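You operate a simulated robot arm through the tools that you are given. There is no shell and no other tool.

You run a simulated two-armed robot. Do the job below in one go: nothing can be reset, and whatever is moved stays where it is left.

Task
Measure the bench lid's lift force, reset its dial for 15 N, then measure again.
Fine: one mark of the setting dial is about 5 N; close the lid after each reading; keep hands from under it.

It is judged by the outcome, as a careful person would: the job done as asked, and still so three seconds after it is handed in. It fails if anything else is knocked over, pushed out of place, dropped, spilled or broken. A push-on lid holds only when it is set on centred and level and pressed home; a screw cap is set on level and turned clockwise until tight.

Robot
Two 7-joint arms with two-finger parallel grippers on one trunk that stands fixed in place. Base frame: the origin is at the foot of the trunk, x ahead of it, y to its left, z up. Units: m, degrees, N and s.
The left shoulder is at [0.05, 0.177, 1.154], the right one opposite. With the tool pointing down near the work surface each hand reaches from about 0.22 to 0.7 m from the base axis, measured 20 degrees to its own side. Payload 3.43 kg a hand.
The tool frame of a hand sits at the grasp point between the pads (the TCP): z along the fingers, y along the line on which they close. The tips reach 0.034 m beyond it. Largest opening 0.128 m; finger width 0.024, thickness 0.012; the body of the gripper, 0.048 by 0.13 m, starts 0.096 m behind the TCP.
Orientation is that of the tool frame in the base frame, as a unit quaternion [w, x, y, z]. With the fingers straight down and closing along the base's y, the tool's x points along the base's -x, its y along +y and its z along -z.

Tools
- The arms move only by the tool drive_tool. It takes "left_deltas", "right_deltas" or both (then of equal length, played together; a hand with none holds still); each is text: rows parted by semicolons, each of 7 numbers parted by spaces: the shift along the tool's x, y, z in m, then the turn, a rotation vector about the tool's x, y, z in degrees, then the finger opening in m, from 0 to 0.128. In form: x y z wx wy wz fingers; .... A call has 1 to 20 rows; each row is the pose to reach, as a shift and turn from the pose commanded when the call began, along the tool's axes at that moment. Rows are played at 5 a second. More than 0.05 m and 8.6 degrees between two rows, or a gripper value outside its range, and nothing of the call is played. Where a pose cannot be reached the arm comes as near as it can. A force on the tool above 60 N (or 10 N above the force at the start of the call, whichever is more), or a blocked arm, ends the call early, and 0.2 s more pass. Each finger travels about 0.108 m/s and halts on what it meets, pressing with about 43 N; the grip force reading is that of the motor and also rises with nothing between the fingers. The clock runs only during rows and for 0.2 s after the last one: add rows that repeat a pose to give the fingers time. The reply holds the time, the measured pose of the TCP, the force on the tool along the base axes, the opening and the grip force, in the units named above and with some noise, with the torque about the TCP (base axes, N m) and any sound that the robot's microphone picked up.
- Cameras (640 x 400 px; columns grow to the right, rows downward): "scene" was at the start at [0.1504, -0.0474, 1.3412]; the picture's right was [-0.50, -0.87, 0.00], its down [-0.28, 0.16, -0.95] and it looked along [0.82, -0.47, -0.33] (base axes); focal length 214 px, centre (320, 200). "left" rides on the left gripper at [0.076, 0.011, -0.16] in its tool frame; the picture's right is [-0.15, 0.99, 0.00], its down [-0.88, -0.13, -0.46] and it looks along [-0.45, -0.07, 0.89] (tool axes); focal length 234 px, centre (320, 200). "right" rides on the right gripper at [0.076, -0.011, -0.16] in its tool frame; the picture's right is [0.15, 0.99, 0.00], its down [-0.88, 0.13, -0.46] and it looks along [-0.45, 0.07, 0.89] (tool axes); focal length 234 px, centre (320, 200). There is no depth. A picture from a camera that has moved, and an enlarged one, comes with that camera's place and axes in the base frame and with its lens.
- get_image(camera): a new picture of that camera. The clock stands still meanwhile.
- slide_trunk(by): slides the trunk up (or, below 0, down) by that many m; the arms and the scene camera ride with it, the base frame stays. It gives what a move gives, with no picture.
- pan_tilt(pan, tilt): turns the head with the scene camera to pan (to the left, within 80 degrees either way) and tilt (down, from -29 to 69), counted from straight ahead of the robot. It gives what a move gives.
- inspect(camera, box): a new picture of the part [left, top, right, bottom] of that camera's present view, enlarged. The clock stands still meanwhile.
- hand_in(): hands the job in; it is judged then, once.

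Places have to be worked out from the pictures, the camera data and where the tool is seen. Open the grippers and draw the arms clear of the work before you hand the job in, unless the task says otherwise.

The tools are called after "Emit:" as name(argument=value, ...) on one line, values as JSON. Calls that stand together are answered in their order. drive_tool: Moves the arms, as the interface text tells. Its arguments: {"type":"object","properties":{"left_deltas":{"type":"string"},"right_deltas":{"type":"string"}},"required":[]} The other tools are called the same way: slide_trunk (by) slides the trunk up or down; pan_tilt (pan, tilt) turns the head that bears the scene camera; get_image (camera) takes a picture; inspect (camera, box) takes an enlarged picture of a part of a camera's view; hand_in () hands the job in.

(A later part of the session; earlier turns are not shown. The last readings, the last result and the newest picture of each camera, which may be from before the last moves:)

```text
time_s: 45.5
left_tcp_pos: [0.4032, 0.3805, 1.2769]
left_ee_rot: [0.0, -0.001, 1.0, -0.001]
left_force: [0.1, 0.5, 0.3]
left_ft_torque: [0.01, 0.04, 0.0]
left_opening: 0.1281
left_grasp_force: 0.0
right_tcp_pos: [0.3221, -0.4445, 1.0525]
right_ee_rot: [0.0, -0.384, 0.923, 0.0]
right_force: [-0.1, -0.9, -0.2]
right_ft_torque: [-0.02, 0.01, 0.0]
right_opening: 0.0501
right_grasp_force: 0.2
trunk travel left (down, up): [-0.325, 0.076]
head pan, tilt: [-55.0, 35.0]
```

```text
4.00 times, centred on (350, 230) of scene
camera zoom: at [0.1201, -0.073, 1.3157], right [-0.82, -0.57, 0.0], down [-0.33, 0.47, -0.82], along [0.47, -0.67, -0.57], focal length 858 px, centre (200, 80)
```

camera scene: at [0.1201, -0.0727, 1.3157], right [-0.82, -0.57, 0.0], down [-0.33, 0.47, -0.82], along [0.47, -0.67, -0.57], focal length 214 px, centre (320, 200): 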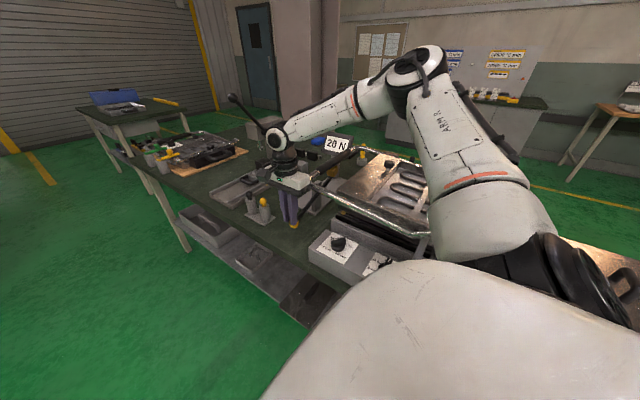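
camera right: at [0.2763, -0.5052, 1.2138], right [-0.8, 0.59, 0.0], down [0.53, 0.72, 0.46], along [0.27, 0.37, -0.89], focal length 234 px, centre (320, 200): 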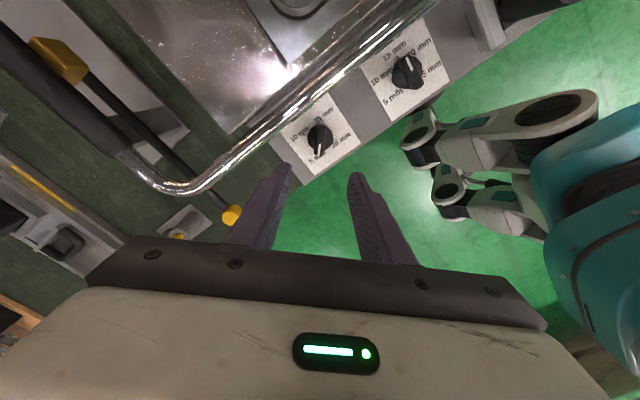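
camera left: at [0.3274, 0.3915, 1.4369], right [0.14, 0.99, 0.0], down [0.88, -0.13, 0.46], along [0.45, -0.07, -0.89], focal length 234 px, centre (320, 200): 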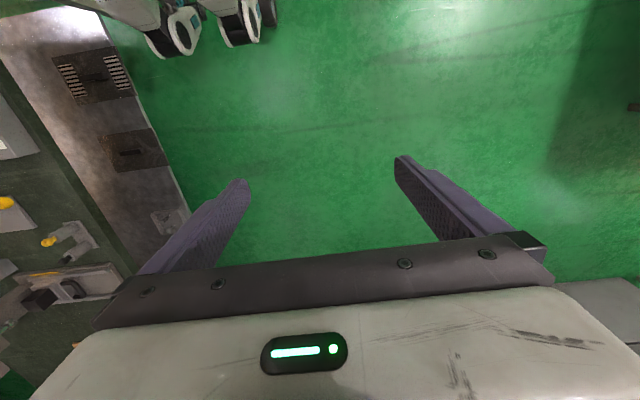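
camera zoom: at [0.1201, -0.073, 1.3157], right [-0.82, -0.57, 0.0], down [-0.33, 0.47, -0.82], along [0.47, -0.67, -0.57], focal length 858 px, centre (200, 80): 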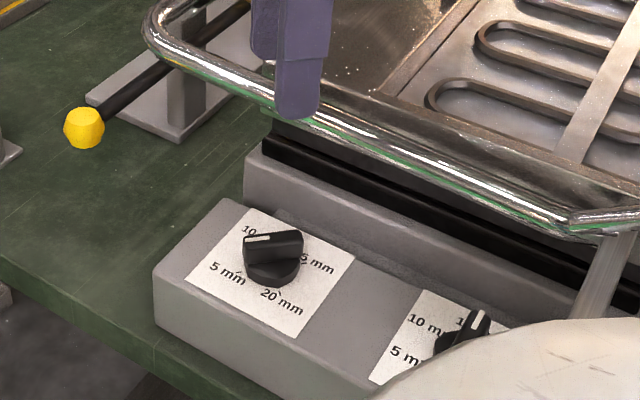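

The hand is over dial A with the fingers straddling the knob in view. I zoom in to fix the knob's centre and pointer direction.

Emit:
inspect(camera="right", box=[270, 90, 370, 190])

Emit:
inspect(camera="scene", box=[310, 220, 370, 260])

```text
4.00 times, centred on (320, 140) of right
camera zoom: at [0.2763, -0.5052, 1.2138], right [-0.8, 0.59, 0.0], down [0.53, 0.72, 0.46], along [0.27, 0.37, -0.89], focal length 937 px, centre (320, 440)
```

zoom: 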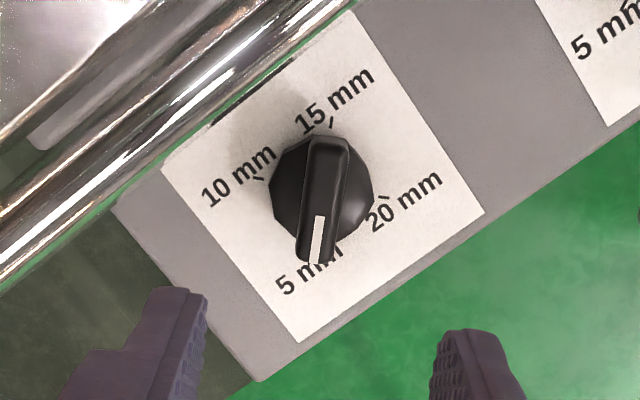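

```text
10.00 times, centred on (340, 240) of scene
camera zoom: at [0.1201, -0.073, 1.3157], right [-0.82, -0.57, 0.0], down [-0.33, 0.47, -0.82], along [0.47, -0.67, -0.57], focal length 2145 px, centre (120, -200)
```

zoom: 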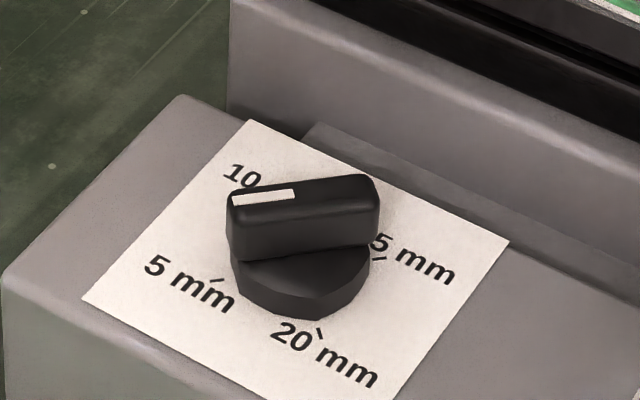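

Knob centre is (0.321, -0.443) with the bar at bearing about 46°, bar top near z 0.888; the hand is centred within 1-2 mm. I descend around it, tips stopping just above its base disc, then close on the bar.

Emit:
drive_tool(right_deltas="0 0.001 0.03 0 0 0 0.05; 0 0.001 0.06 0 0 0 0.05; 0 0.001 0.09 0 0 0 0.05; 0 0.001 0.12 0 0 0 0.05; 0 0.001 0.135 0 0 0 0.05; 0 0.001 0.145 0 0 0 0.05; 0 0.001 0.145 0 0 0 0.05")

Emit:
inspect(camera="right", box=[220, 60, 420, 210])

Emit:
inspect(camera="scene", box=[290, 180, 390, 260])

```text
time_s: 47.1
left_tcp_pos: [0.4031, 0.3803, 1.2766]
left_ee_rot: [0.0, -0.001, 1.0, 0.0]
left_force: [-0.9, 1.2, 1.1]
left_ft_torque: [-0.03, -0.02, 0.0]
left_opening: 0.128
left_grasp_force: 0.1
right_tcp_pos: [0.3209, -0.4439, 0.908]
right_ee_rot: [0.0, -0.383, 0.924, 0.0]
right_force: [0.6, 0.5, 0.5]
right_ft_torque: [0.02, -0.02, -0.01]
right_opening: 0.0501
right_grasp_force: 0.1
trunk travel left (down, up): [-0.325, 0.076]
head pan, tilt: [-55.0, 35.0]
```

```text
2.67 times, centred on (320, 135) of right
camera zoom: at [0.2756, -0.5047, 1.0681], right [-0.8, 0.6, 0.0], down [0.53, 0.72, 0.46], along [0.27, 0.37, -0.89], focal length 624 px, centre (320, 373)
```

zoom: 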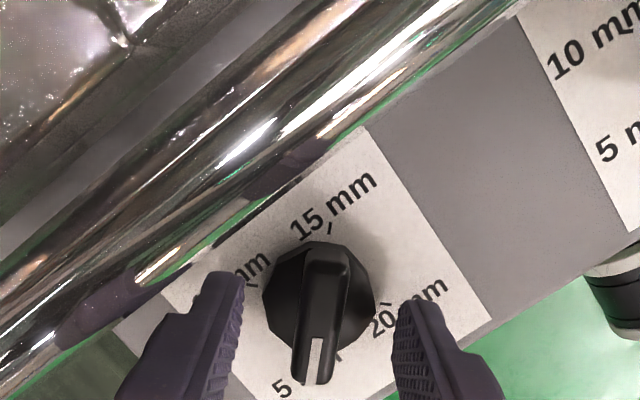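

```text
5.00 times, centred on (340, 220) of scene
camera zoom: at [0.1201, -0.073, 1.3157], right [-0.82, -0.57, 0.0], down [-0.33, 0.47, -0.82], along [0.47, -0.67, -0.57], focal length 1072 px, centre (220, 100)
```

zoom: 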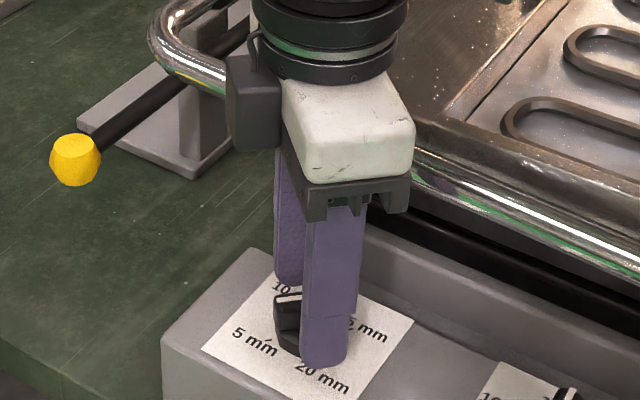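

The fingers straddle the knob evenly. I close gently on the bar.

Emit:
drive_tool(right_deltas="0 0 0 0 0 0 0.03; 0 0 0 0 0 0 0.02; 0 0 0 0 0 0 0.014; 0 0 0 0 0 0 0.01; 0 0 0 0 0 0 0.006; 0 0 0 0 0 0 0.0; 0 0 0 0 0 0 0.0")

Emit:
inspect(camera="right", box=[220, 60, 420, 210])

```text
time_s: 48.7
left_tcp_pos: [0.4042, 0.3797, 1.2768]
left_ee_rot: [0.0, -0.001, 1.0, 0.0]
left_force: [-0.3, 0.3, -0.4]
left_ft_torque: [-0.01, 0.02, -0.02]
left_opening: 0.128
left_grasp_force: 0.1
right_tcp_pos: [0.321, -0.4436, 0.9082]
right_ee_rot: [0.0, -0.383, 0.924, 0.0]
right_force: [3.1, -3.2, 0.0]
right_ft_torque: [-0.05, -0.05, -0.04]
right_opening: 0.014
right_grasp_force: 45.0
trunk travel left (down, up): [-0.325, 0.076]
head pan, tilt: [-55.0, 35.0]
```

```text
2.67 times, centred on (320, 135) of right
camera zoom: at [0.2759, -0.505, 1.0682], right [-0.8, 0.6, 0.0], down [0.53, 0.72, 0.46], along [0.27, 0.37, -0.89], focal length 624 px, centre (320, 373)
```

zoom: 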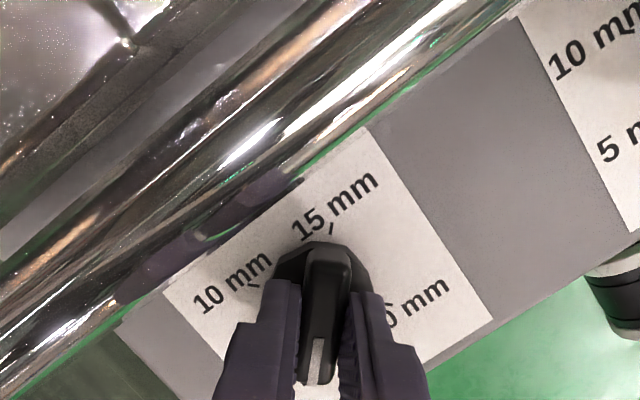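

Gripped firmly (14 mm bar). I turn the knob 90° clockwise (seen from above), from the 5 mm mark to the 10 mm mark.

Emit:
drive_tool(right_deltas="0 0 0 0 0 6 0; 0 0 0 0 0 12 0; 0 0 0 0 0 18 0; 0 0 0 0 0 24 0; 0 0 0 0 0 30 0; 0 0 0 0 0 36 0; 0 0 0 0 0 42 0; 0 0 0 0 0 48 0; 0 0 0 0 0 54 0; 0 0 0 0 0 60 0; 0 0 0 0 0 66 0; 0 0 0 0 0 72 0; 0 0 0 0 0 78 0; 0 0 0 0 0 84 0; 0 0 0 0 0 90 0; 0 0 0 0 0 90 0")

Emit:
get_image(camera="right")

Emit:
inspect(camera="right", box=[220, 60, 420, 210])

```text
time_s: 52.1
left_tcp_pos: [0.4036, 0.3788, 1.278]
left_ee_rot: [0.0, -0.001, 1.0, 0.0]
left_force: [0.3, -1.3, -0.1]
left_ft_torque: [0.0, 0.02, 0.01]
left_opening: 0.1278
left_grasp_force: 0.1
right_tcp_pos: [0.3217, -0.4463, 0.9085]
right_ee_rot: [0.001, 0.382, 0.924, -0.002]
right_force: [7.0, -18.1, 4.6]
right_ft_torque: [0.38, 0.55, 0.04]
right_opening: 0.0138
right_grasp_force: 45.2
trunk travel left (down, up): [-0.325, 0.076]
head pan, tilt: [-55.0, 35.0]
```

```text
taken
camera right: at [0.26, -0.3992, 1.068], right [0.6, 0.8, 0.0], down [0.71, -0.53, 0.46], along [0.37, -0.27, -0.89], focal length 234 px, centre (320, 200)
```

right: 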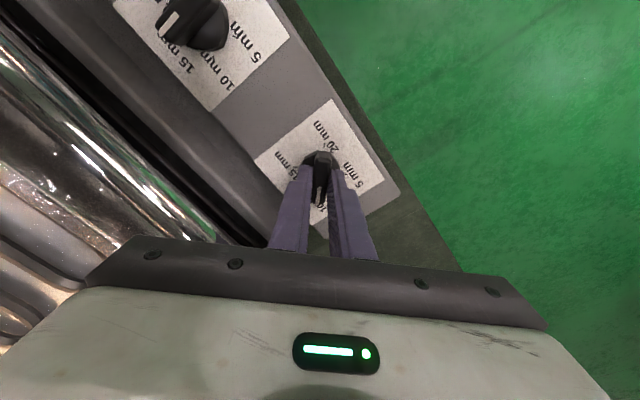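

```text
2.67 times, centred on (320, 135) of right
camera zoom: at [0.26, -0.3992, 1.068], right [0.6, 0.8, 0.0], down [0.71, -0.53, 0.46], along [0.37, -0.27, -0.89], focal length 624 px, centre (320, 373)
```

zoom: 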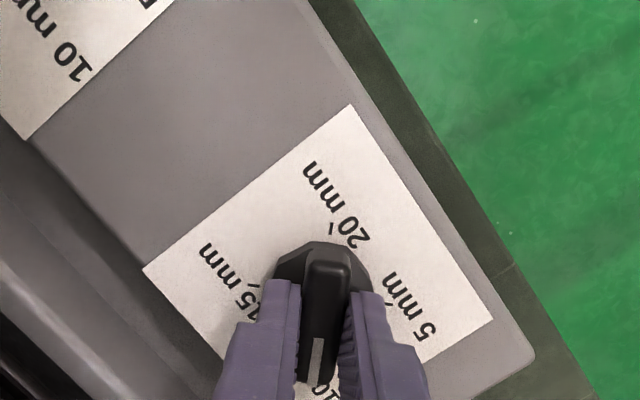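

The knob now points at the 10 mm mark. I open the fingers and rise clear, then check the pointer.

Emit:
drive_tool(right_deltas="0 0 0 0 0 90 0.02; 0 0 0 0 0 90 0.035; 0 0 0 0 0 90 0.05")

Emit:
inspect(camera="right", box=[220, 60, 420, 210])

```text
refused: row 1 steps farther than a row can; nothing moved
```

```text
2.67 times, centred on (320, 135) of right
camera zoom: at [0.26, -0.3992, 1.068], right [0.6, 0.8, 0.0], down [0.71, -0.53, 0.46], along [0.37, -0.27, -0.89], focal length 624 px, centre (320, 373)
```

zoom: 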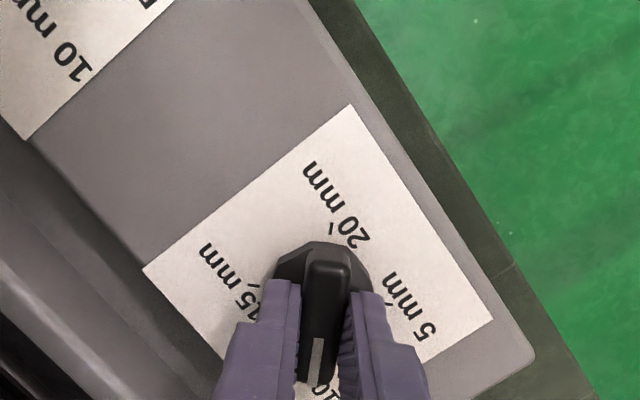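

My slip: deltas count from the present pose, so no turn should be repeated (the call was refused, nothing moved). I open the fingers in place and rise.

Emit:
drive_tool(right_deltas="0 0 0 0 0 0 0.02; 0 0 0 0 0 0 0.035; 0 0 0 0 0 0 0.05; 0 0 -0.03 0 0 0 0.05; 0 0 -0.07 0 0 0 0.05; 0 0 -0.11 0 0 0 0.05; 0 0 -0.15 0 0 0 0.05; 0 0 -0.15 0 0 0 0.05")

Emit:
get_image(camera="right")

Emit:
inspect(camera="right", box=[260, 100, 380, 200])

Emit:
inspect(camera="scene", box=[310, 220, 410, 280])

```text
time_s: 53.9
left_tcp_pos: [0.4031, 0.3803, 1.2778]
left_ee_rot: [-0.001, -0.001, 1.0, 0.0]
left_force: [0.9, 0.6, 0.4]
left_ft_torque: [-0.05, 0.0, -0.04]
left_opening: 0.1278
left_grasp_force: 0.0
right_tcp_pos: [0.3209, -0.4443, 1.058]
right_ee_rot: [0.001, 0.383, 0.924, 0.0]
right_force: [-0.3, 0.5, 0.3]
right_ft_torque: [-0.01, -0.04, -0.03]
right_opening: 0.05
right_grasp_force: 0.1
trunk travel left (down, up): [-0.325, 0.076]
head pan, tilt: [-55.0, 35.0]
```

```text
taken
camera right: at [0.2592, -0.3981, 1.2189], right [0.6, 0.8, 0.0], down [0.72, -0.53, 0.46], along [0.37, -0.27, -0.89], focal length 234 px, centre (320, 200)
```

right: 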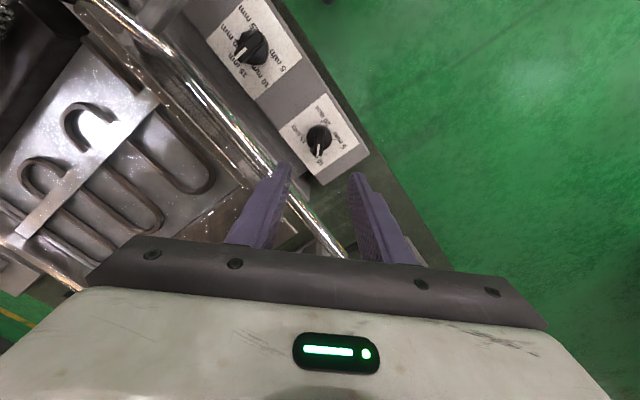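

```text
4.00 times, centred on (320, 150) of right
camera zoom: at [0.2592, -0.3981, 1.2189], right [0.6, 0.8, 0.0], down [0.72, -0.53, 0.46], along [0.37, -0.27, -0.89], focal length 937 px, centre (320, 400)
```

zoom: 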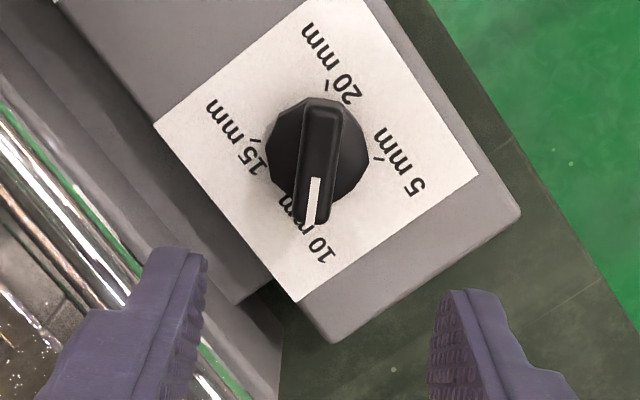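

```text
6.40 times, centred on (360, 250) of scene
camera zoom: at [0.1202, -0.0733, 1.3157], right [-0.82, -0.57, 0.0], down [-0.33, 0.47, -0.82], along [0.47, -0.67, -0.57], focal length 1373 px, centre (64, -120)
```

zoom: 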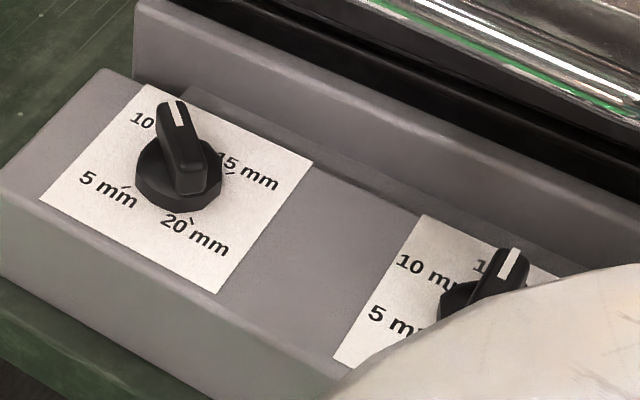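

Dial A now sits at 10 mm. I go back over the gauge ball to measure again, restoring the hand's yaw and the 14 mm gap.

Emit:
drive_tool(right_deltas="-0.016 0.018 0 0 0 7.5 0.014; -0.032 0.035 0 0 0 15 0.014; -0.048 0.053 0 0 0 22.5 0.014; -0.064 0.07 0 0 0 30 0.014; -0.08 0.088 0 0 0 37.5 0.014; -0.096 0.106 0 0 0 45 0.014; -0.1093 0.1227 0 0 0 45 0.014; -0.1093 0.1227 0.03 0 0 45 0.014; -0.1093 0.1227 0.06 0 0 45 0.014; -0.1093 0.1227 0.06 0 0 45 0.014")

Emit:
get_image(camera="right")

Emit:
inspect(camera="scene", box=[250, 120, 410, 220])

```text
time_s: 56.1
left_tcp_pos: [0.4025, 0.3801, 1.277]
left_ee_rot: [-0.001, -0.001, 1.0, 0.0]
left_force: [0.2, 0.4, -0.1]
left_ft_torque: [-0.01, 0.01, 0.02]
left_opening: 0.1278
left_grasp_force: 0.0
right_tcp_pos: [0.4843, -0.4344, 0.9991]
right_ee_rot: [0.001, 0.707, 0.707, 0.0]
right_force: [0.0, -0.7, -0.3]
right_ft_torque: [0.01, 0.03, 0.0]
right_opening: 0.0141
right_grasp_force: 0.1
trunk travel left (down, up): [-0.325, 0.076]
head pan, tilt: [-55.0, 35.0]
```

```text
taken
camera right: at [0.4729, -0.3575, 1.1593], right [0.99, 0.15, 0.0], down [0.13, -0.88, 0.46], along [0.07, -0.45, -0.89], focal length 234 px, centre (320, 200)
```

right: 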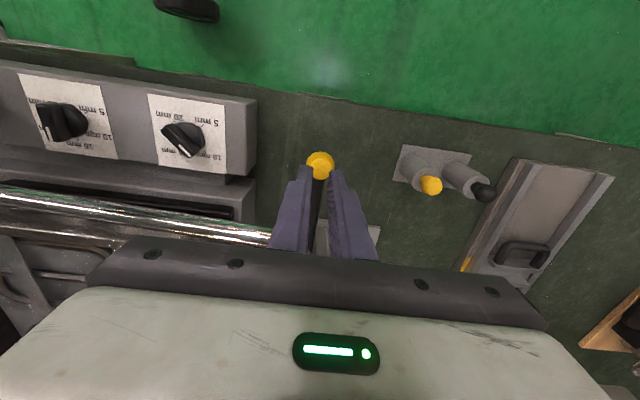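

```text
4.00 times, centred on (330, 170) of scene
camera zoom: at [0.12, -0.073, 1.3157], right [-0.82, -0.57, 0.0], down [-0.33, 0.47, -0.82], along [0.47, -0.67, -0.57], focal length 858 px, centre (280, 320)
```

zoom: 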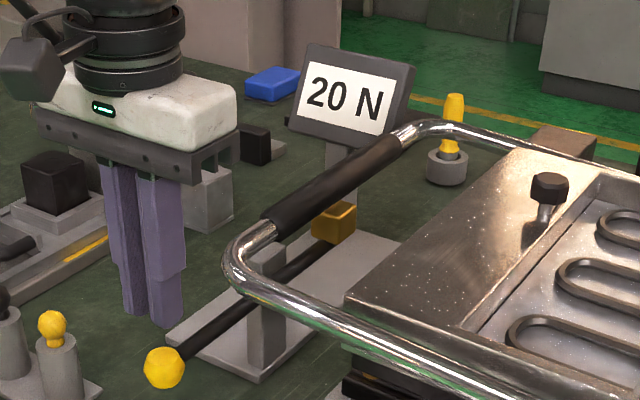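

Same press as before: down onto the ball and slowly to the depth where the first reading appeared, then hold.

Emit:
drive_tool(right_deltas="0 0 0.018 0 0 0 0.014; 0 0 0.032 0 0 0 0.014; 0 0 0.04 0 0 0 0.014; 0 0 0.044 0 0 0 0.014; 0 0 0.048 0 0 0 0.014; 0 0 0.052 0 0 0 0.014; 0 0 0.056 0 0 0 0.014; 0 0 0.06 0 0 0 0.014; 0 0 0.064 0 0 0 0.014; 0 0 0.068 0 0 0 0.014; 0 0 0.072 0 0 0 0.014; 0 0 0.076 0 0 0 0.014; 0 0 0.08 0 0 0 0.014; 0 0 0.084 0 0 0 0.014; 0 0 0.088 0 0 0 0.014; 0 0 0.088 0 0 0 0.014; 0 0 0.088 0 0 0 0.014; 0 0 0.088 0 0 0 0.014")

Emit:
inspect(camera="scene", box=[250, 120, 410, 220])

```text
time_s: 59.9
left_tcp_pos: [0.4036, 0.3798, 1.2767]
left_ee_rot: [0.0, -0.001, 1.0, -0.001]
left_force: [0.3, -0.4, 0.1]
left_ft_torque: [0.0, 0.01, 0.01]
left_opening: 0.1281
left_grasp_force: 0.2
right_tcp_pos: [0.4835, -0.4338, 0.9094]
right_ee_rot: [0.0, 0.706, 0.709, 0.0]
right_force: [2.7, 1.4, 5.3]
right_ft_torque: [-0.07, -0.15, -0.02]
right_opening: 0.0154
right_grasp_force: 1.2
trunk travel left (down, up): [-0.325, 0.076]
head pan, tilt: [-55.0, 35.0]
```

```text
4.00 times, centred on (330, 170) of scene
camera zoom: at [0.12, -0.0726, 1.3157], right [-0.82, -0.57, 0.0], down [-0.33, 0.47, -0.82], along [0.47, -0.67, -0.57], focal length 858 px, centre (280, 320)
```

zoom: 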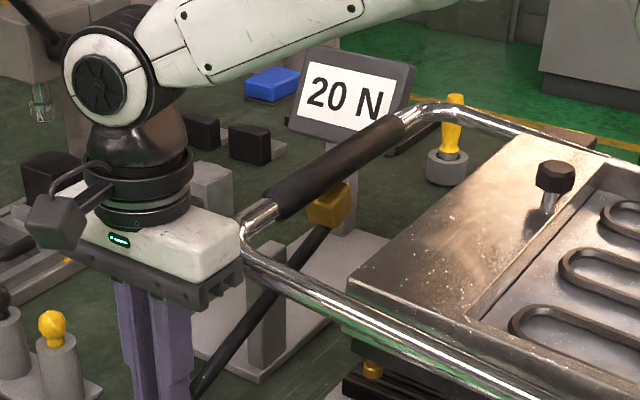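

The display still shows 20 N, and the gold pin under the lid seems taller than before. I zoom in to check both.

Emit:
inspect(camera="scene", box=[325, 195, 405, 245])

Emit:
inspect(camera="scene", box=[315, 125, 365, 160])

Emit:
inspect(camera="scene", box=[300, 175, 440, 280])

```text
8.00 times, centred on (365, 220) of scene
camera zoom: at [0.12, -0.0726, 1.3157], right [-0.82, -0.57, 0.0], down [-0.33, 0.47, -0.82], along [0.47, -0.67, -0.57], focal length 1716 px, centre (-40, 40)
```

zoom: 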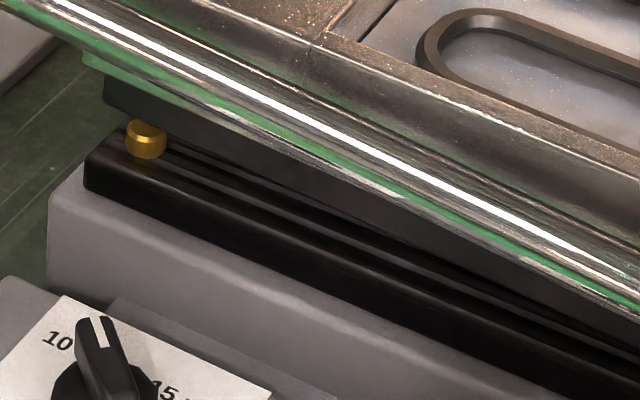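

```text
11.43 times, centred on (340, 142) of scene
camera zoom: at [0.12, -0.0726, 1.3157], right [-0.82, -0.57, 0.0], down [-0.33, 0.47, -0.82], along [0.47, -0.67, -0.57], focal length 2451 px, centre (91, 857)
```

zoom: 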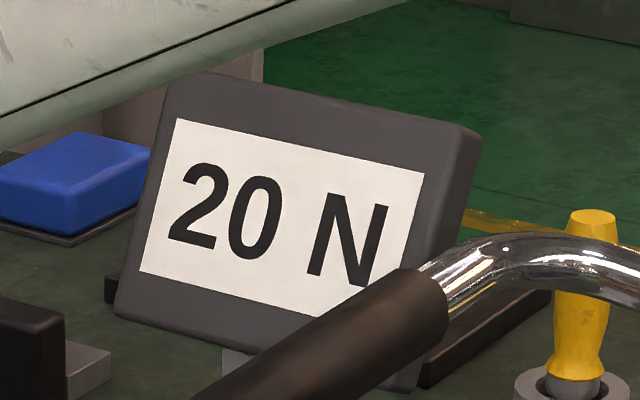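

```text
3.81 times, centred on (370, 228) of scene
camera zoom: at [0.12, -0.0726, 1.3157], right [-0.82, -0.57, 0.0], down [-0.33, 0.47, -0.82], along [0.47, -0.67, -0.57], focal length 817 px, centre (130, 95)
```

zoom: 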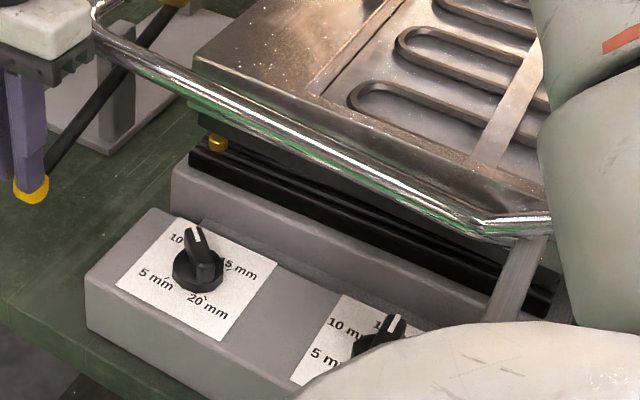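

Dial A turned out to set the gold stop pin's height (it rose by about 5 mm) and the reading stayed at 20 N, so it is not the lift dial; I must put it back to 5 mm, and dial B near the hinge is the one. First I raise the lever and move above the handle to close the lid.

Emit:
drive_tool(right_deltas="0 0 -0.006 0 0 0 0.014; 0 0 -0.012 0 0 0 0.014; 0 0 -0.018 0 0 0 0.014; 0 0 -0.024 0 0 0 0.014; 0 0 -0.03 0 0 0 0.014; 0 0 -0.036 0 0 0 0.014; 0 0 -0.044 0 0 0 0.014; 0 0 -0.054 0 0 0 0.014; 0 0 -0.08 0 0 0 0.014; 0 0 -0.12 0 0 0 0.014; 0 0 -0.16 0 0 0 0.014; -0.01 0 -0.19 0 0 0 0.014; -0.05 0 -0.19 0 0 0 0.014; -0.09 0 -0.19 0 0 0 0.014; -0.13 -0.001 -0.19 0 0 0 0.014; -0.155 -0.001 -0.19 0 0 0 0.014; -0.155 -0.001 -0.16 0 0 0 0.014; -0.155 -0.001 -0.13 0 0 0 0.014; -0.155 -0.001 -0.12 0 0 0 0.014")

Emit:
get_image(camera="right")

Emit:
inspect(camera="scene", box=[270, 120, 430, 220])

```text
time_s: 63.9
left_tcp_pos: [0.4034, 0.3802, 1.2771]
left_ee_rot: [0.001, -0.001, 1.0, -0.002]
left_force: [0.3, -0.4, -0.2]
left_ft_torque: [0.0, 0.0, 0.02]
left_opening: 0.1281
left_grasp_force: 0.0
right_tcp_pos: [0.4826, -0.5876, 1.0311]
right_ee_rot: [0.002, 0.706, 0.708, 0.0]
right_force: [-1.2, -2.2, 12.4]
right_ft_torque: [-0.05, 0.14, 0.02]
right_opening: 0.0154
right_grasp_force: 1.3
trunk travel left (down, up): [-0.325, 0.076]
head pan, tilt: [-55.0, 35.0]
```

```text
taken
camera right: at [0.4724, -0.5117, 1.1926], right [0.99, 0.15, 0.0], down [0.13, -0.88, 0.46], along [0.07, -0.45, -0.89], focal length 234 px, centre (320, 200)
```

right: 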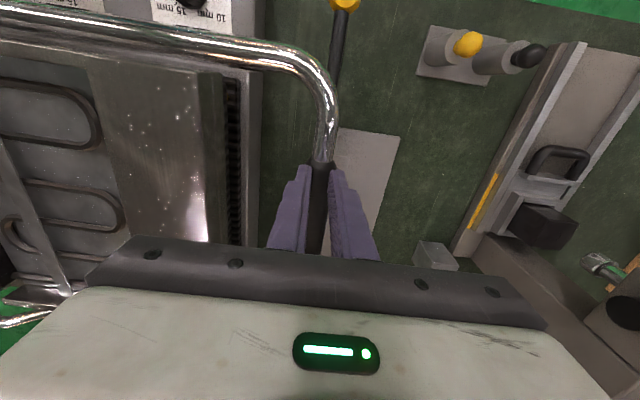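

```text
4.00 times, centred on (350, 170) of scene
camera zoom: at [0.1194, -0.0724, 1.3161], right [-0.82, -0.57, 0.0], down [-0.33, 0.47, -0.82], along [0.47, -0.67, -0.57], focal length 858 px, centre (200, 320)
```

zoom: 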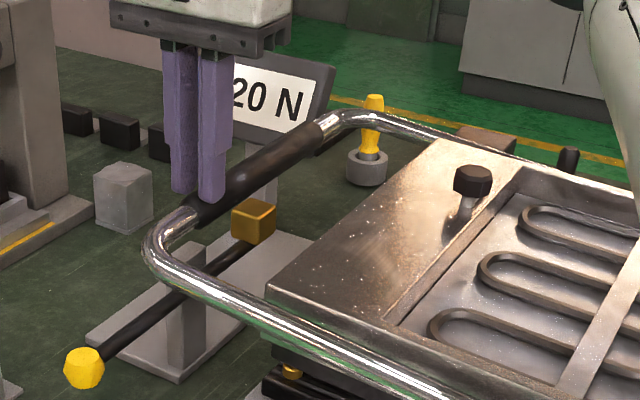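

Already touching the handle at 12 N. I press down slowly to close the lid (it may stop a little high on the raised pin).

Emit:
drive_tool(right_deltas="0 0 0.004 0 0 0 0.014; 0 0 0.008 0 0 0 0.014; 0 0 0.012 0 0 0 0.014; 0 0 0.016 0 0 0 0.014; 0 0 0.02 0 0 0 0.014; 0 0 0.02 0 0 0 0.014")

Emit:
inspect(camera="scene", box=[270, 120, 430, 220])

Emit:
inspect(camera="scene", box=[300, 175, 440, 280])

```text
time_s: 65.3
left_tcp_pos: [0.4029, 0.3831, 1.2764]
left_ee_rot: [0.001, 0.0, 1.0, -0.001]
left_force: [0.3, 0.0, -1.0]
left_ft_torque: [0.03, 0.0, -0.01]
left_opening: 0.1278
left_grasp_force: 0.2
right_tcp_pos: [0.4854, -0.5868, 1.0145]
right_ee_rot: [0.004, 0.706, 0.708, 0.003]
right_force: [10.1, -5.0, 28.1]
right_ft_torque: [0.13, -0.37, -0.19]
right_opening: 0.0192
right_grasp_force: 21.9
trunk travel left (down, up): [-0.325, 0.076]
head pan, tilt: [-55.0, 35.0]
```

```text
4.00 times, centred on (350, 170) of scene
camera zoom: at [0.119, -0.0708, 1.3161], right [-0.82, -0.57, 0.0], down [-0.33, 0.47, -0.82], along [0.47, -0.67, -0.57], focal length 858 px, centre (200, 320)
```

zoom: 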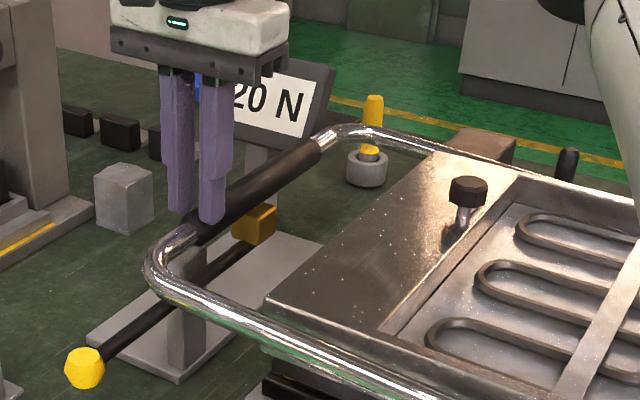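

```text
3.81 times, centred on (370, 228) of scene
camera zoom: at [0.119, -0.0708, 1.3161], right [-0.82, -0.57, 0.0], down [-0.33, 0.47, -0.82], along [0.47, -0.67, -0.57], focal length 817 px, centre (130, 95)
```

zoom: 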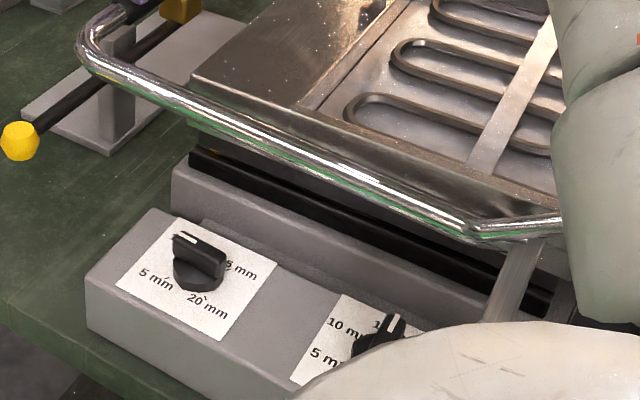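

Dial A's pointer has moved back part-way as the lid pressed on its pin, so the two are coupled. I zoom in to see where it stands now.

Emit:
inspect(camera="scene", box=[310, 220, 370, 260])

Emit:
inspect(camera="scene", box=[325, 195, 405, 245])

```text
10.00 times, centred on (340, 240) of scene
camera zoom: at [0.119, -0.0708, 1.3161], right [-0.82, -0.57, 0.0], down [-0.33, 0.47, -0.82], along [0.47, -0.67, -0.57], focal length 2145 px, centre (120, -200)
```

zoom: 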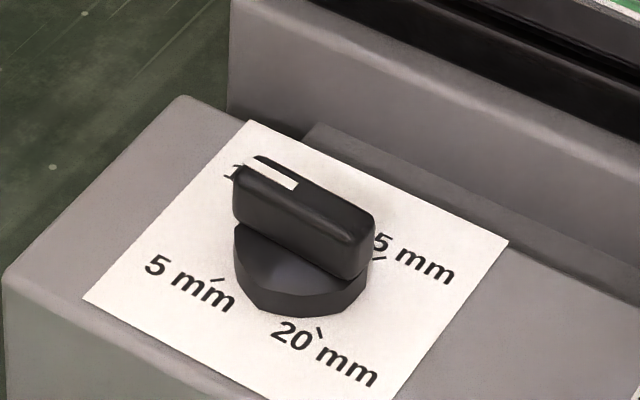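

```text
8.00 times, centred on (365, 220) of scene
camera zoom: at [0.119, -0.0708, 1.3161], right [-0.82, -0.57, 0.0], down [-0.33, 0.47, -0.82], along [0.47, -0.67, -0.57], focal length 1716 px, centre (-40, 40)
```

zoom: 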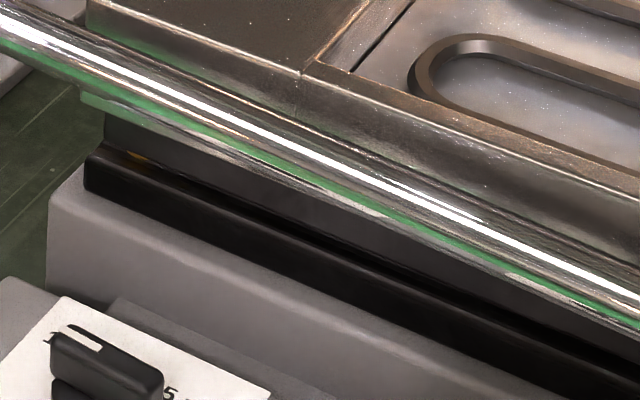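

Dial A stands between 5 and 10 mm now. I lift off the handle and go above dial A to see its exact bearing and restore it to 5 mm by hand.

Emit:
drive_tool(right_deltas="0 0 -0.005 0 0 0 0.014; 0 0 -0.012 0 0 0 0.014; 0 0 -0.03 0 0 0 0.014; 0 0 -0.06 0 0 0 0.014; 0.02 -0.02 -0.09 0 0 0 0.03; 0.045 -0.05 -0.1 0 0 -8 0.05; 0.07 -0.08 -0.1 0 0 -16 0.05; 0.095 -0.11 -0.1 0 0 -24 0.05; 0.12 -0.14 -0.1 0 0 -32 0.05; 0.14 -0.16 -0.1 0 0 -40 0.05; 0.143 -0.162 -0.1 0 0 -48 0.05; 0.143 -0.162 -0.1 0 0 -56 0.05; 0.143 -0.162 -0.1 0 0 -64 0.05; 0.143 -0.162 -0.1 0 0 -72 0.05; 0.143 -0.162 -0.1 0 0 -80 0.05; 0.143 -0.162 -0.09 0 0 -88 0.05; 0.143 -0.162 -0.08 0 0 -90 0.05; 0.143 -0.162 -0.07 0 0 -90 0.05; 0.143 -0.162 -0.07 0 0 -90 0.05")

Emit:
get_image(camera="right")

Emit:
inspect(camera="right", box=[240, 80, 400, 200])

Emit:
inspect(camera="scene", box=[280, 150, 440, 270])

```text
time_s: 69.3
left_tcp_pos: [0.4035, 0.3808, 1.2764]
left_ee_rot: [-0.001, -0.001, 1.0, -0.001]
left_force: [-0.7, 0.1, -0.6]
left_ft_torque: [0.01, 0.03, 0.0]
left_opening: 0.1276
left_grasp_force: 0.0
right_tcp_pos: [0.3222, -0.4462, 1.0798]
right_ee_rot: [0.0, -0.001, 1.0, -0.001]
right_force: [-1.1, 0.5, 0.1]
right_ft_torque: [0.0, 0.02, 0.01]
right_opening: 0.0502
right_grasp_force: 0.0
trunk travel left (down, up): [-0.325, 0.076]
head pan, tilt: [-55.0, 35.0]
```

```text
taken
camera right: at [0.2464, -0.4569, 1.2402], right [-0.15, 0.99, 0.0], down [0.88, 0.13, 0.46], along [0.45, 0.07, -0.89], focal length 234 px, centre (320, 200)
```

right: 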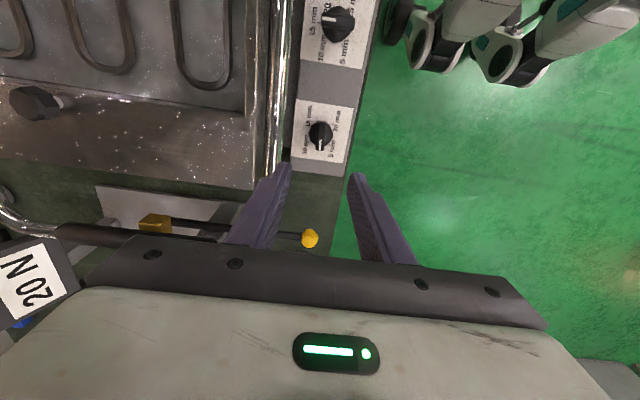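

```text
3.33 times, centred on (320, 140) of right
camera zoom: at [0.2464, -0.4569, 1.2402], right [-0.15, 0.99, 0.0], down [0.88, 0.13, 0.46], along [0.45, 0.07, -0.89], focal length 781 px, centre (320, 400)
```

zoom: 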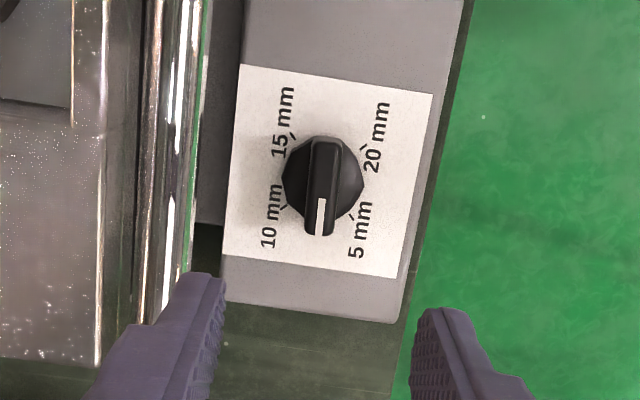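

```text
3.33 times, centred on (360, 210) of scene
camera zoom: at [0.1201, -0.073, 1.3157], right [-0.82, -0.57, 0.0], down [-0.33, 0.47, -0.82], along [0.47, -0.67, -0.57], focal length 715 px, centre (187, 167)
```

zoom: 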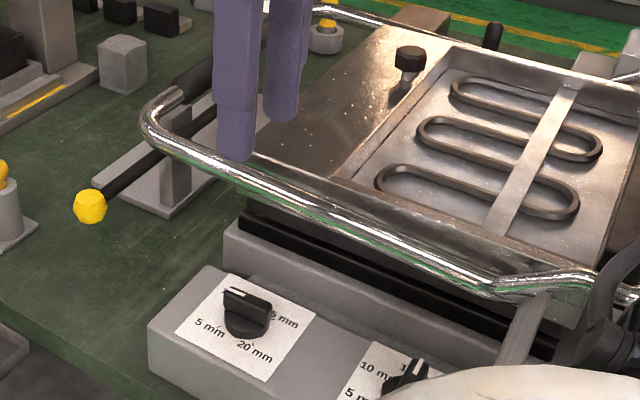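

Dial A now bears about 3° (roughly 7 mm); its axis works out at (0.320, -0.445). I come down around it with a narrower opening and close on the bar.

Emit:
drive_tool(right_deltas="0.0022 0.0012 0.03 0 0 -3 0.036; 0.0022 0.0012 0.06 0 0 -3 0.036; 0.0022 0.0012 0.09 0 0 -3 0.036; 0.0022 0.0012 0.12 0 0 -3 0.036; 0.0022 0.0012 0.15 0 0 -3 0.036; 0.0022 0.0012 0.165 0 0 -3 0.036; 0.0022 0.0012 0.172 0 0 -3 0.036; 0.0022 0.0012 0.172 0 0 -3 0.036")

Emit:
inspect(camera="right", box=[220, 60, 420, 210])

```text
time_s: 71.1
left_tcp_pos: [0.4039, 0.3796, 1.2764]
left_ee_rot: [0.0, -0.002, 1.0, -0.001]
left_force: [0.5, 0.1, 0.6]
left_ft_torque: [0.0, -0.02, -0.01]
left_opening: 0.1281
left_grasp_force: 0.0
right_tcp_pos: [0.3185, -0.4445, 0.9086]
right_ee_rot: [0.0, -0.026, 1.0, 0.0]
right_force: [0.5, -0.6, 0.5]
right_ft_torque: [-0.02, -0.03, 0.01]
right_opening: 0.0359
right_grasp_force: 0.0
trunk travel left (down, up): [-0.325, 0.076]
head pan, tilt: [-55.0, 35.0]
```

```text
2.67 times, centred on (320, 135) of right
camera zoom: at [0.245, -0.4596, 1.0686], right [-0.2, 0.98, 0.0], down [0.87, 0.18, 0.46], along [0.45, 0.09, -0.89], focal length 624 px, centre (320, 373)
```

zoom: 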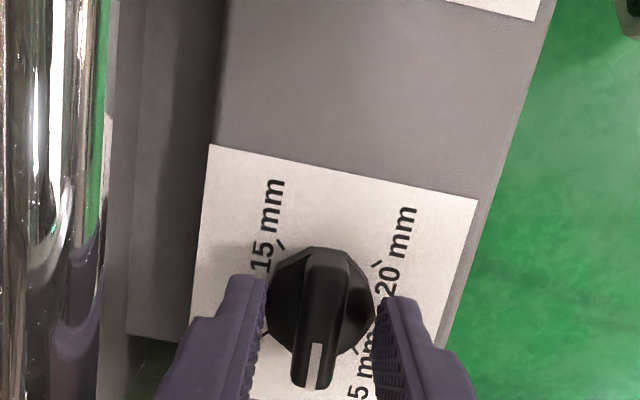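

Fingers straddle the bar evenly and clear the rail. I close and turn counter-clockwise by 42° back to the 5 mm mark.

Emit:
drive_tool(right_deltas="0 0 0 0 0 0 0.02; 0 0 0 0 0 0 0.012; 0 0 0 0 0 0 0.006; 0 0 0 0 0 0 0; 0 0 0 0 0 0 0; 0 0 0 0 0 -6 0; 0 0 0 0 0 -12 0; 0 0 0 0 0 -18 0; 0 0 0 0 0 -24 0; 0 0 0 0 0 -30 0; 0 0 0 0 0 -36 0; 0 0 0 0 0 -42 0; 0 0 0 0 0 -42 0")

Emit:
inspect(camera="right", box=[220, 60, 420, 210])

```text
time_s: 73.9
left_tcp_pos: [0.402, 0.3808, 1.2772]
left_ee_rot: [0.0, -0.001, 1.0, -0.001]
left_force: [0.1, 0.0, 0.0]
left_ft_torque: [0.01, 0.0, -0.03]
left_opening: 0.1279
left_grasp_force: 0.1
right_tcp_pos: [0.3189, -0.4457, 0.9089]
right_ee_rot: [0.001, -0.383, 0.924, -0.001]
right_force: [3.3, -2.9, 3.1]
right_ft_torque: [-0.25, 0.24, -0.07]
right_opening: 0.0139
right_grasp_force: 45.0
trunk travel left (down, up): [-0.325, 0.076]
head pan, tilt: [-55.0, 35.0]
```

```text
2.67 times, centred on (320, 135) of right
camera zoom: at [0.2745, -0.5063, 1.0686], right [-0.8, 0.59, 0.0], down [0.53, 0.72, 0.46], along [0.27, 0.37, -0.89], focal length 624 px, centre (320, 373)
```

zoom: 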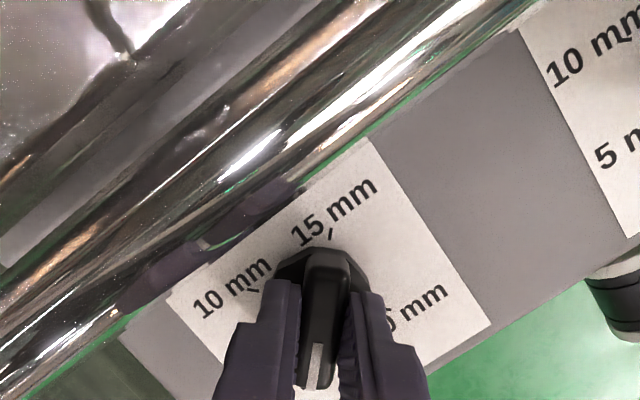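

The knob is back at its original 5 mm position, matching the first picture. I release, rise, and check the pointer.

Emit:
drive_tool(right_deltas="0 0 0 0 0 0 0.02; 0 0 0 0 0 0 0.036; 0 0 0 0 0 0 0.036; 0 0 -0.03 0 0 0 0.036; 0 0 -0.07 0 0 0 0.036; 0 0 -0.11 0 0 0 0.036; 0 0 -0.15 0 0 0 0.036; 0 0 -0.15 0 0 0 0.036")

Emit:
inspect(camera="right", box=[270, 90, 370, 190])

Emit:
inspect(camera="scene", box=[310, 220, 370, 260])

Emit:
inspect(camera="scene", box=[325, 195, 405, 245])

```text
time_s: 75.7
left_tcp_pos: [0.4025, 0.3793, 1.2762]
left_ee_rot: [0.0, -0.001, 1.0, -0.001]
left_force: [-0.3, 0.2, 0.6]
left_ft_torque: [0.03, 0.01, -0.03]
left_opening: 0.1282
left_grasp_force: 0.0
right_tcp_pos: [0.3188, -0.4433, 1.0605]
right_ee_rot: [0.0, -0.383, 0.924, 0.001]
right_force: [1.1, 0.3, -0.3]
right_ft_torque: [-0.01, 0.02, 0.0]
right_opening: 0.0359
right_grasp_force: 0.0
trunk travel left (down, up): [-0.325, 0.076]
head pan, tilt: [-55.0, 35.0]
```

```text
4.00 times, centred on (320, 140) of right
camera zoom: at [0.2739, -0.5058, 1.219], right [-0.8, 0.6, 0.0], down [0.53, 0.71, 0.46], along [0.27, 0.37, -0.89], focal length 937 px, centre (320, 440)
```

zoom: 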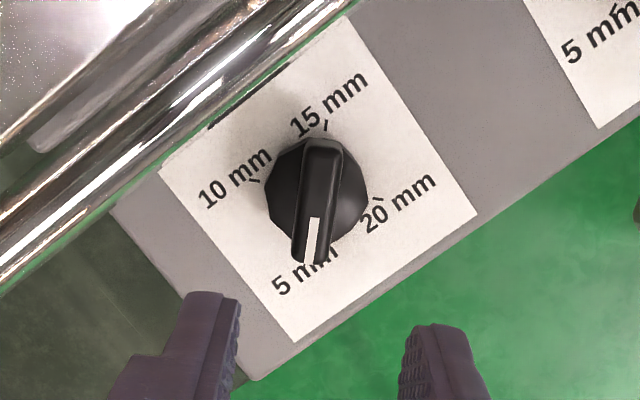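

```text
10.00 times, centred on (340, 240) of scene
camera zoom: at [0.1201, -0.0732, 1.3157], right [-0.82, -0.57, 0.0], down [-0.33, 0.47, -0.82], along [0.47, -0.67, -0.57], focal length 2145 px, centre (120, -200)
```

zoom: 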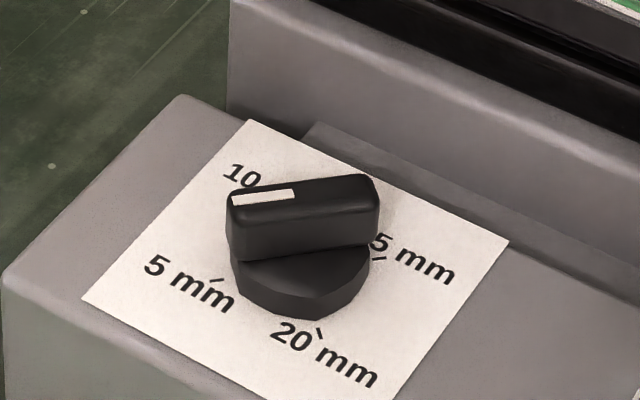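

```text
8.00 times, centred on (365, 220) of scene
camera zoom: at [0.1201, -0.0732, 1.3157], right [-0.82, -0.57, 0.0], down [-0.33, 0.47, -0.82], along [0.47, -0.67, -0.57], focal length 1716 px, centre (-40, 40)
```

zoom: 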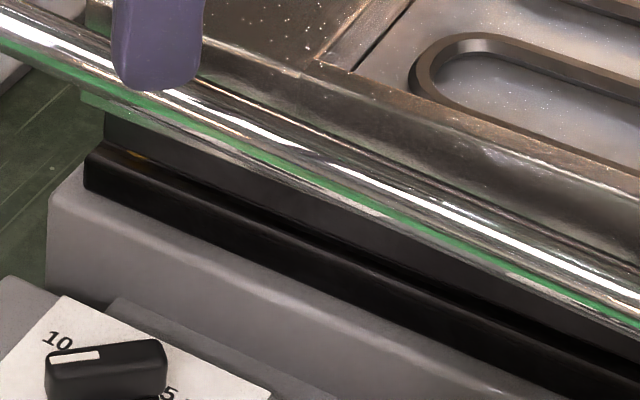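

Dial A is exactly back at 5 mm as in the first picture. Now I return above the handle to press the lid fully home before touching dial B.

Emit:
drive_tool(right_deltas="0 -0.01 -0.02 0 0 7.5 0.03; 0 -0.02 -0.04 0 0 15 0.014; 0 -0.03 -0.05 0 0 22.5 0.014; -0.001 -0.045 -0.05 0 0 30 0.014; -0.002 -0.06 -0.05 0 0 37.5 0.014; -0.003 -0.075 -0.05 0 0 45 0.014; -0.004 -0.09 -0.05 0 0 52.5 0.014; -0.005 -0.105 -0.05 0 0 60 0.014; -0.006 -0.12 -0.05 0 0 67.5 0.014; -0.007 -0.135 -0.05 0 0 75 0.014; -0.008 -0.15 -0.05 0 0 82.5 0.014; -0.009 -0.165 -0.05 0 0 90 0.014; -0.01 -0.18 -0.05 0 0 97.5 0.014; -0.011 -0.195 -0.05 0 0 105 0.014; -0.012 -0.21 -0.05 0 0 112.5 0.014; -0.0134 -0.2185 -0.05 0 0 120 0.014; -0.0134 -0.2185 -0.05 0 0 127.5 0.014; -0.0134 -0.2185 -0.05 0 0 135 0.014; -0.0134 -0.2185 -0.05 0 0 135 0.014")

Emit:
get_image(camera="right")

```text
time_s: 79.7
left_tcp_pos: [0.4026, 0.38, 1.2765]
left_ee_rot: [0.001, -0.001, 1.0, -0.001]
left_force: [-0.5, -0.1, 0.1]
left_ft_torque: [0.04, -0.03, 0.02]
left_opening: 0.128
left_grasp_force: 0.1
right_tcp_pos: [0.4833, -0.5895, 1.1083]
right_ee_rot: [0.0, 0.708, 0.707, 0.0]
right_force: [-0.3, -0.1, -0.3]
right_ft_torque: [0.0, 0.01, -0.02]
right_opening: 0.014
right_grasp_force: 0.3
trunk travel left (down, up): [-0.325, 0.076]
head pan, tilt: [-55.0, 35.0]
```

```text
taken
camera right: at [0.4729, -0.5135, 1.2687], right [0.99, 0.15, 0.0], down [0.13, -0.88, 0.46], along [0.07, -0.45, -0.89], focal length 234 px, centre (320, 200)
```

right: 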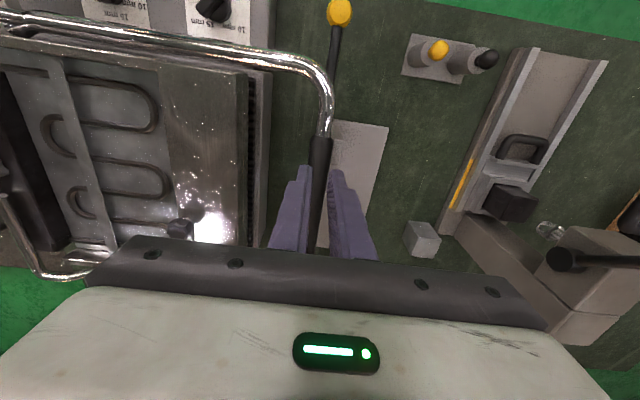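

Centred over the sleeve; I lower and press the lid home.

Emit:
drive_tool(right_deltas="0 0 0.03 0 0 0 0.014; 0 0 0.06 0 0 0 0.014; 0 0 0.08 0 0 0 0.014; 0 0 0.084 0 0 0 0.014; 0 0 0.088 0 0 0 0.014; 0 0 0.092 0 0 0 0.014; 0 0 0.096 0 0 0 0.014; 0 0 0.1 0 0 0 0.014; 0 0 0.104 0 0 0 0.014; 0 0 0.104 0 0 0 0.014")

Emit:
inspect(camera="scene", box=[300, 175, 440, 280])

Emit:
inspect(camera="scene", box=[325, 195, 405, 245])

```text
time_s: 81.9
left_tcp_pos: [0.3986, 0.3847, 1.2762]
left_ee_rot: [0.003, -0.001, 1.0, -0.003]
left_force: [-0.6, 0.2, 0.2]
left_ft_torque: [-0.01, -0.04, 0.01]
left_opening: 0.1278
left_grasp_force: 0.2
right_tcp_pos: [0.4816, -0.5859, 1.0154]
right_ee_rot: [0.007, 0.707, 0.708, 0.004]
right_force: [-0.2, -7.0, 47.3]
right_ft_torque: [0.06, -0.37, 0.13]
right_opening: 0.0143
right_grasp_force: 0.1
trunk travel left (down, up): [-0.325, 0.076]
head pan, tilt: [-55.0, 35.0]
```

```text
3.81 times, centred on (370, 228) of scene
camera zoom: at [0.1155, -0.0685, 1.3171], right [-0.82, -0.57, 0.0], down [-0.33, 0.47, -0.82], along [0.47, -0.67, -0.57], focal length 817 px, centre (130, 95)
```

zoom: 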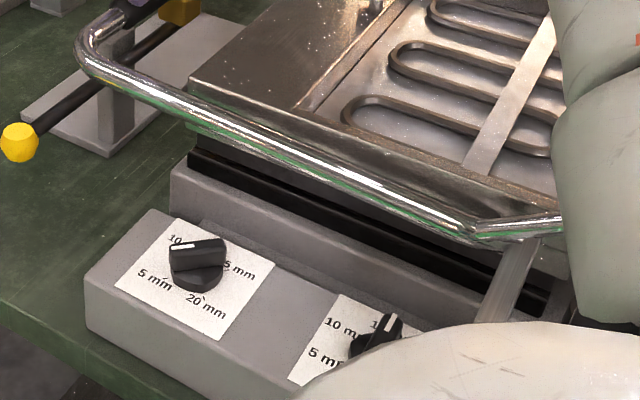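

```text
8.00 times, centred on (365, 220) of scene
camera zoom: at [0.1155, -0.0685, 1.3171], right [-0.82, -0.57, 0.0], down [-0.33, 0.47, -0.82], along [0.47, -0.67, -0.57], focal length 1716 px, centre (-40, 40)
```

zoom: 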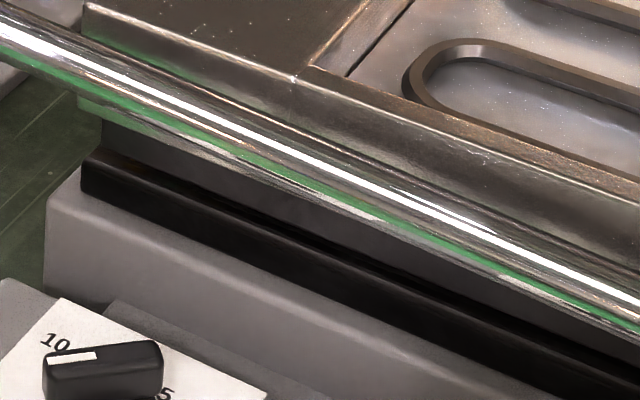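

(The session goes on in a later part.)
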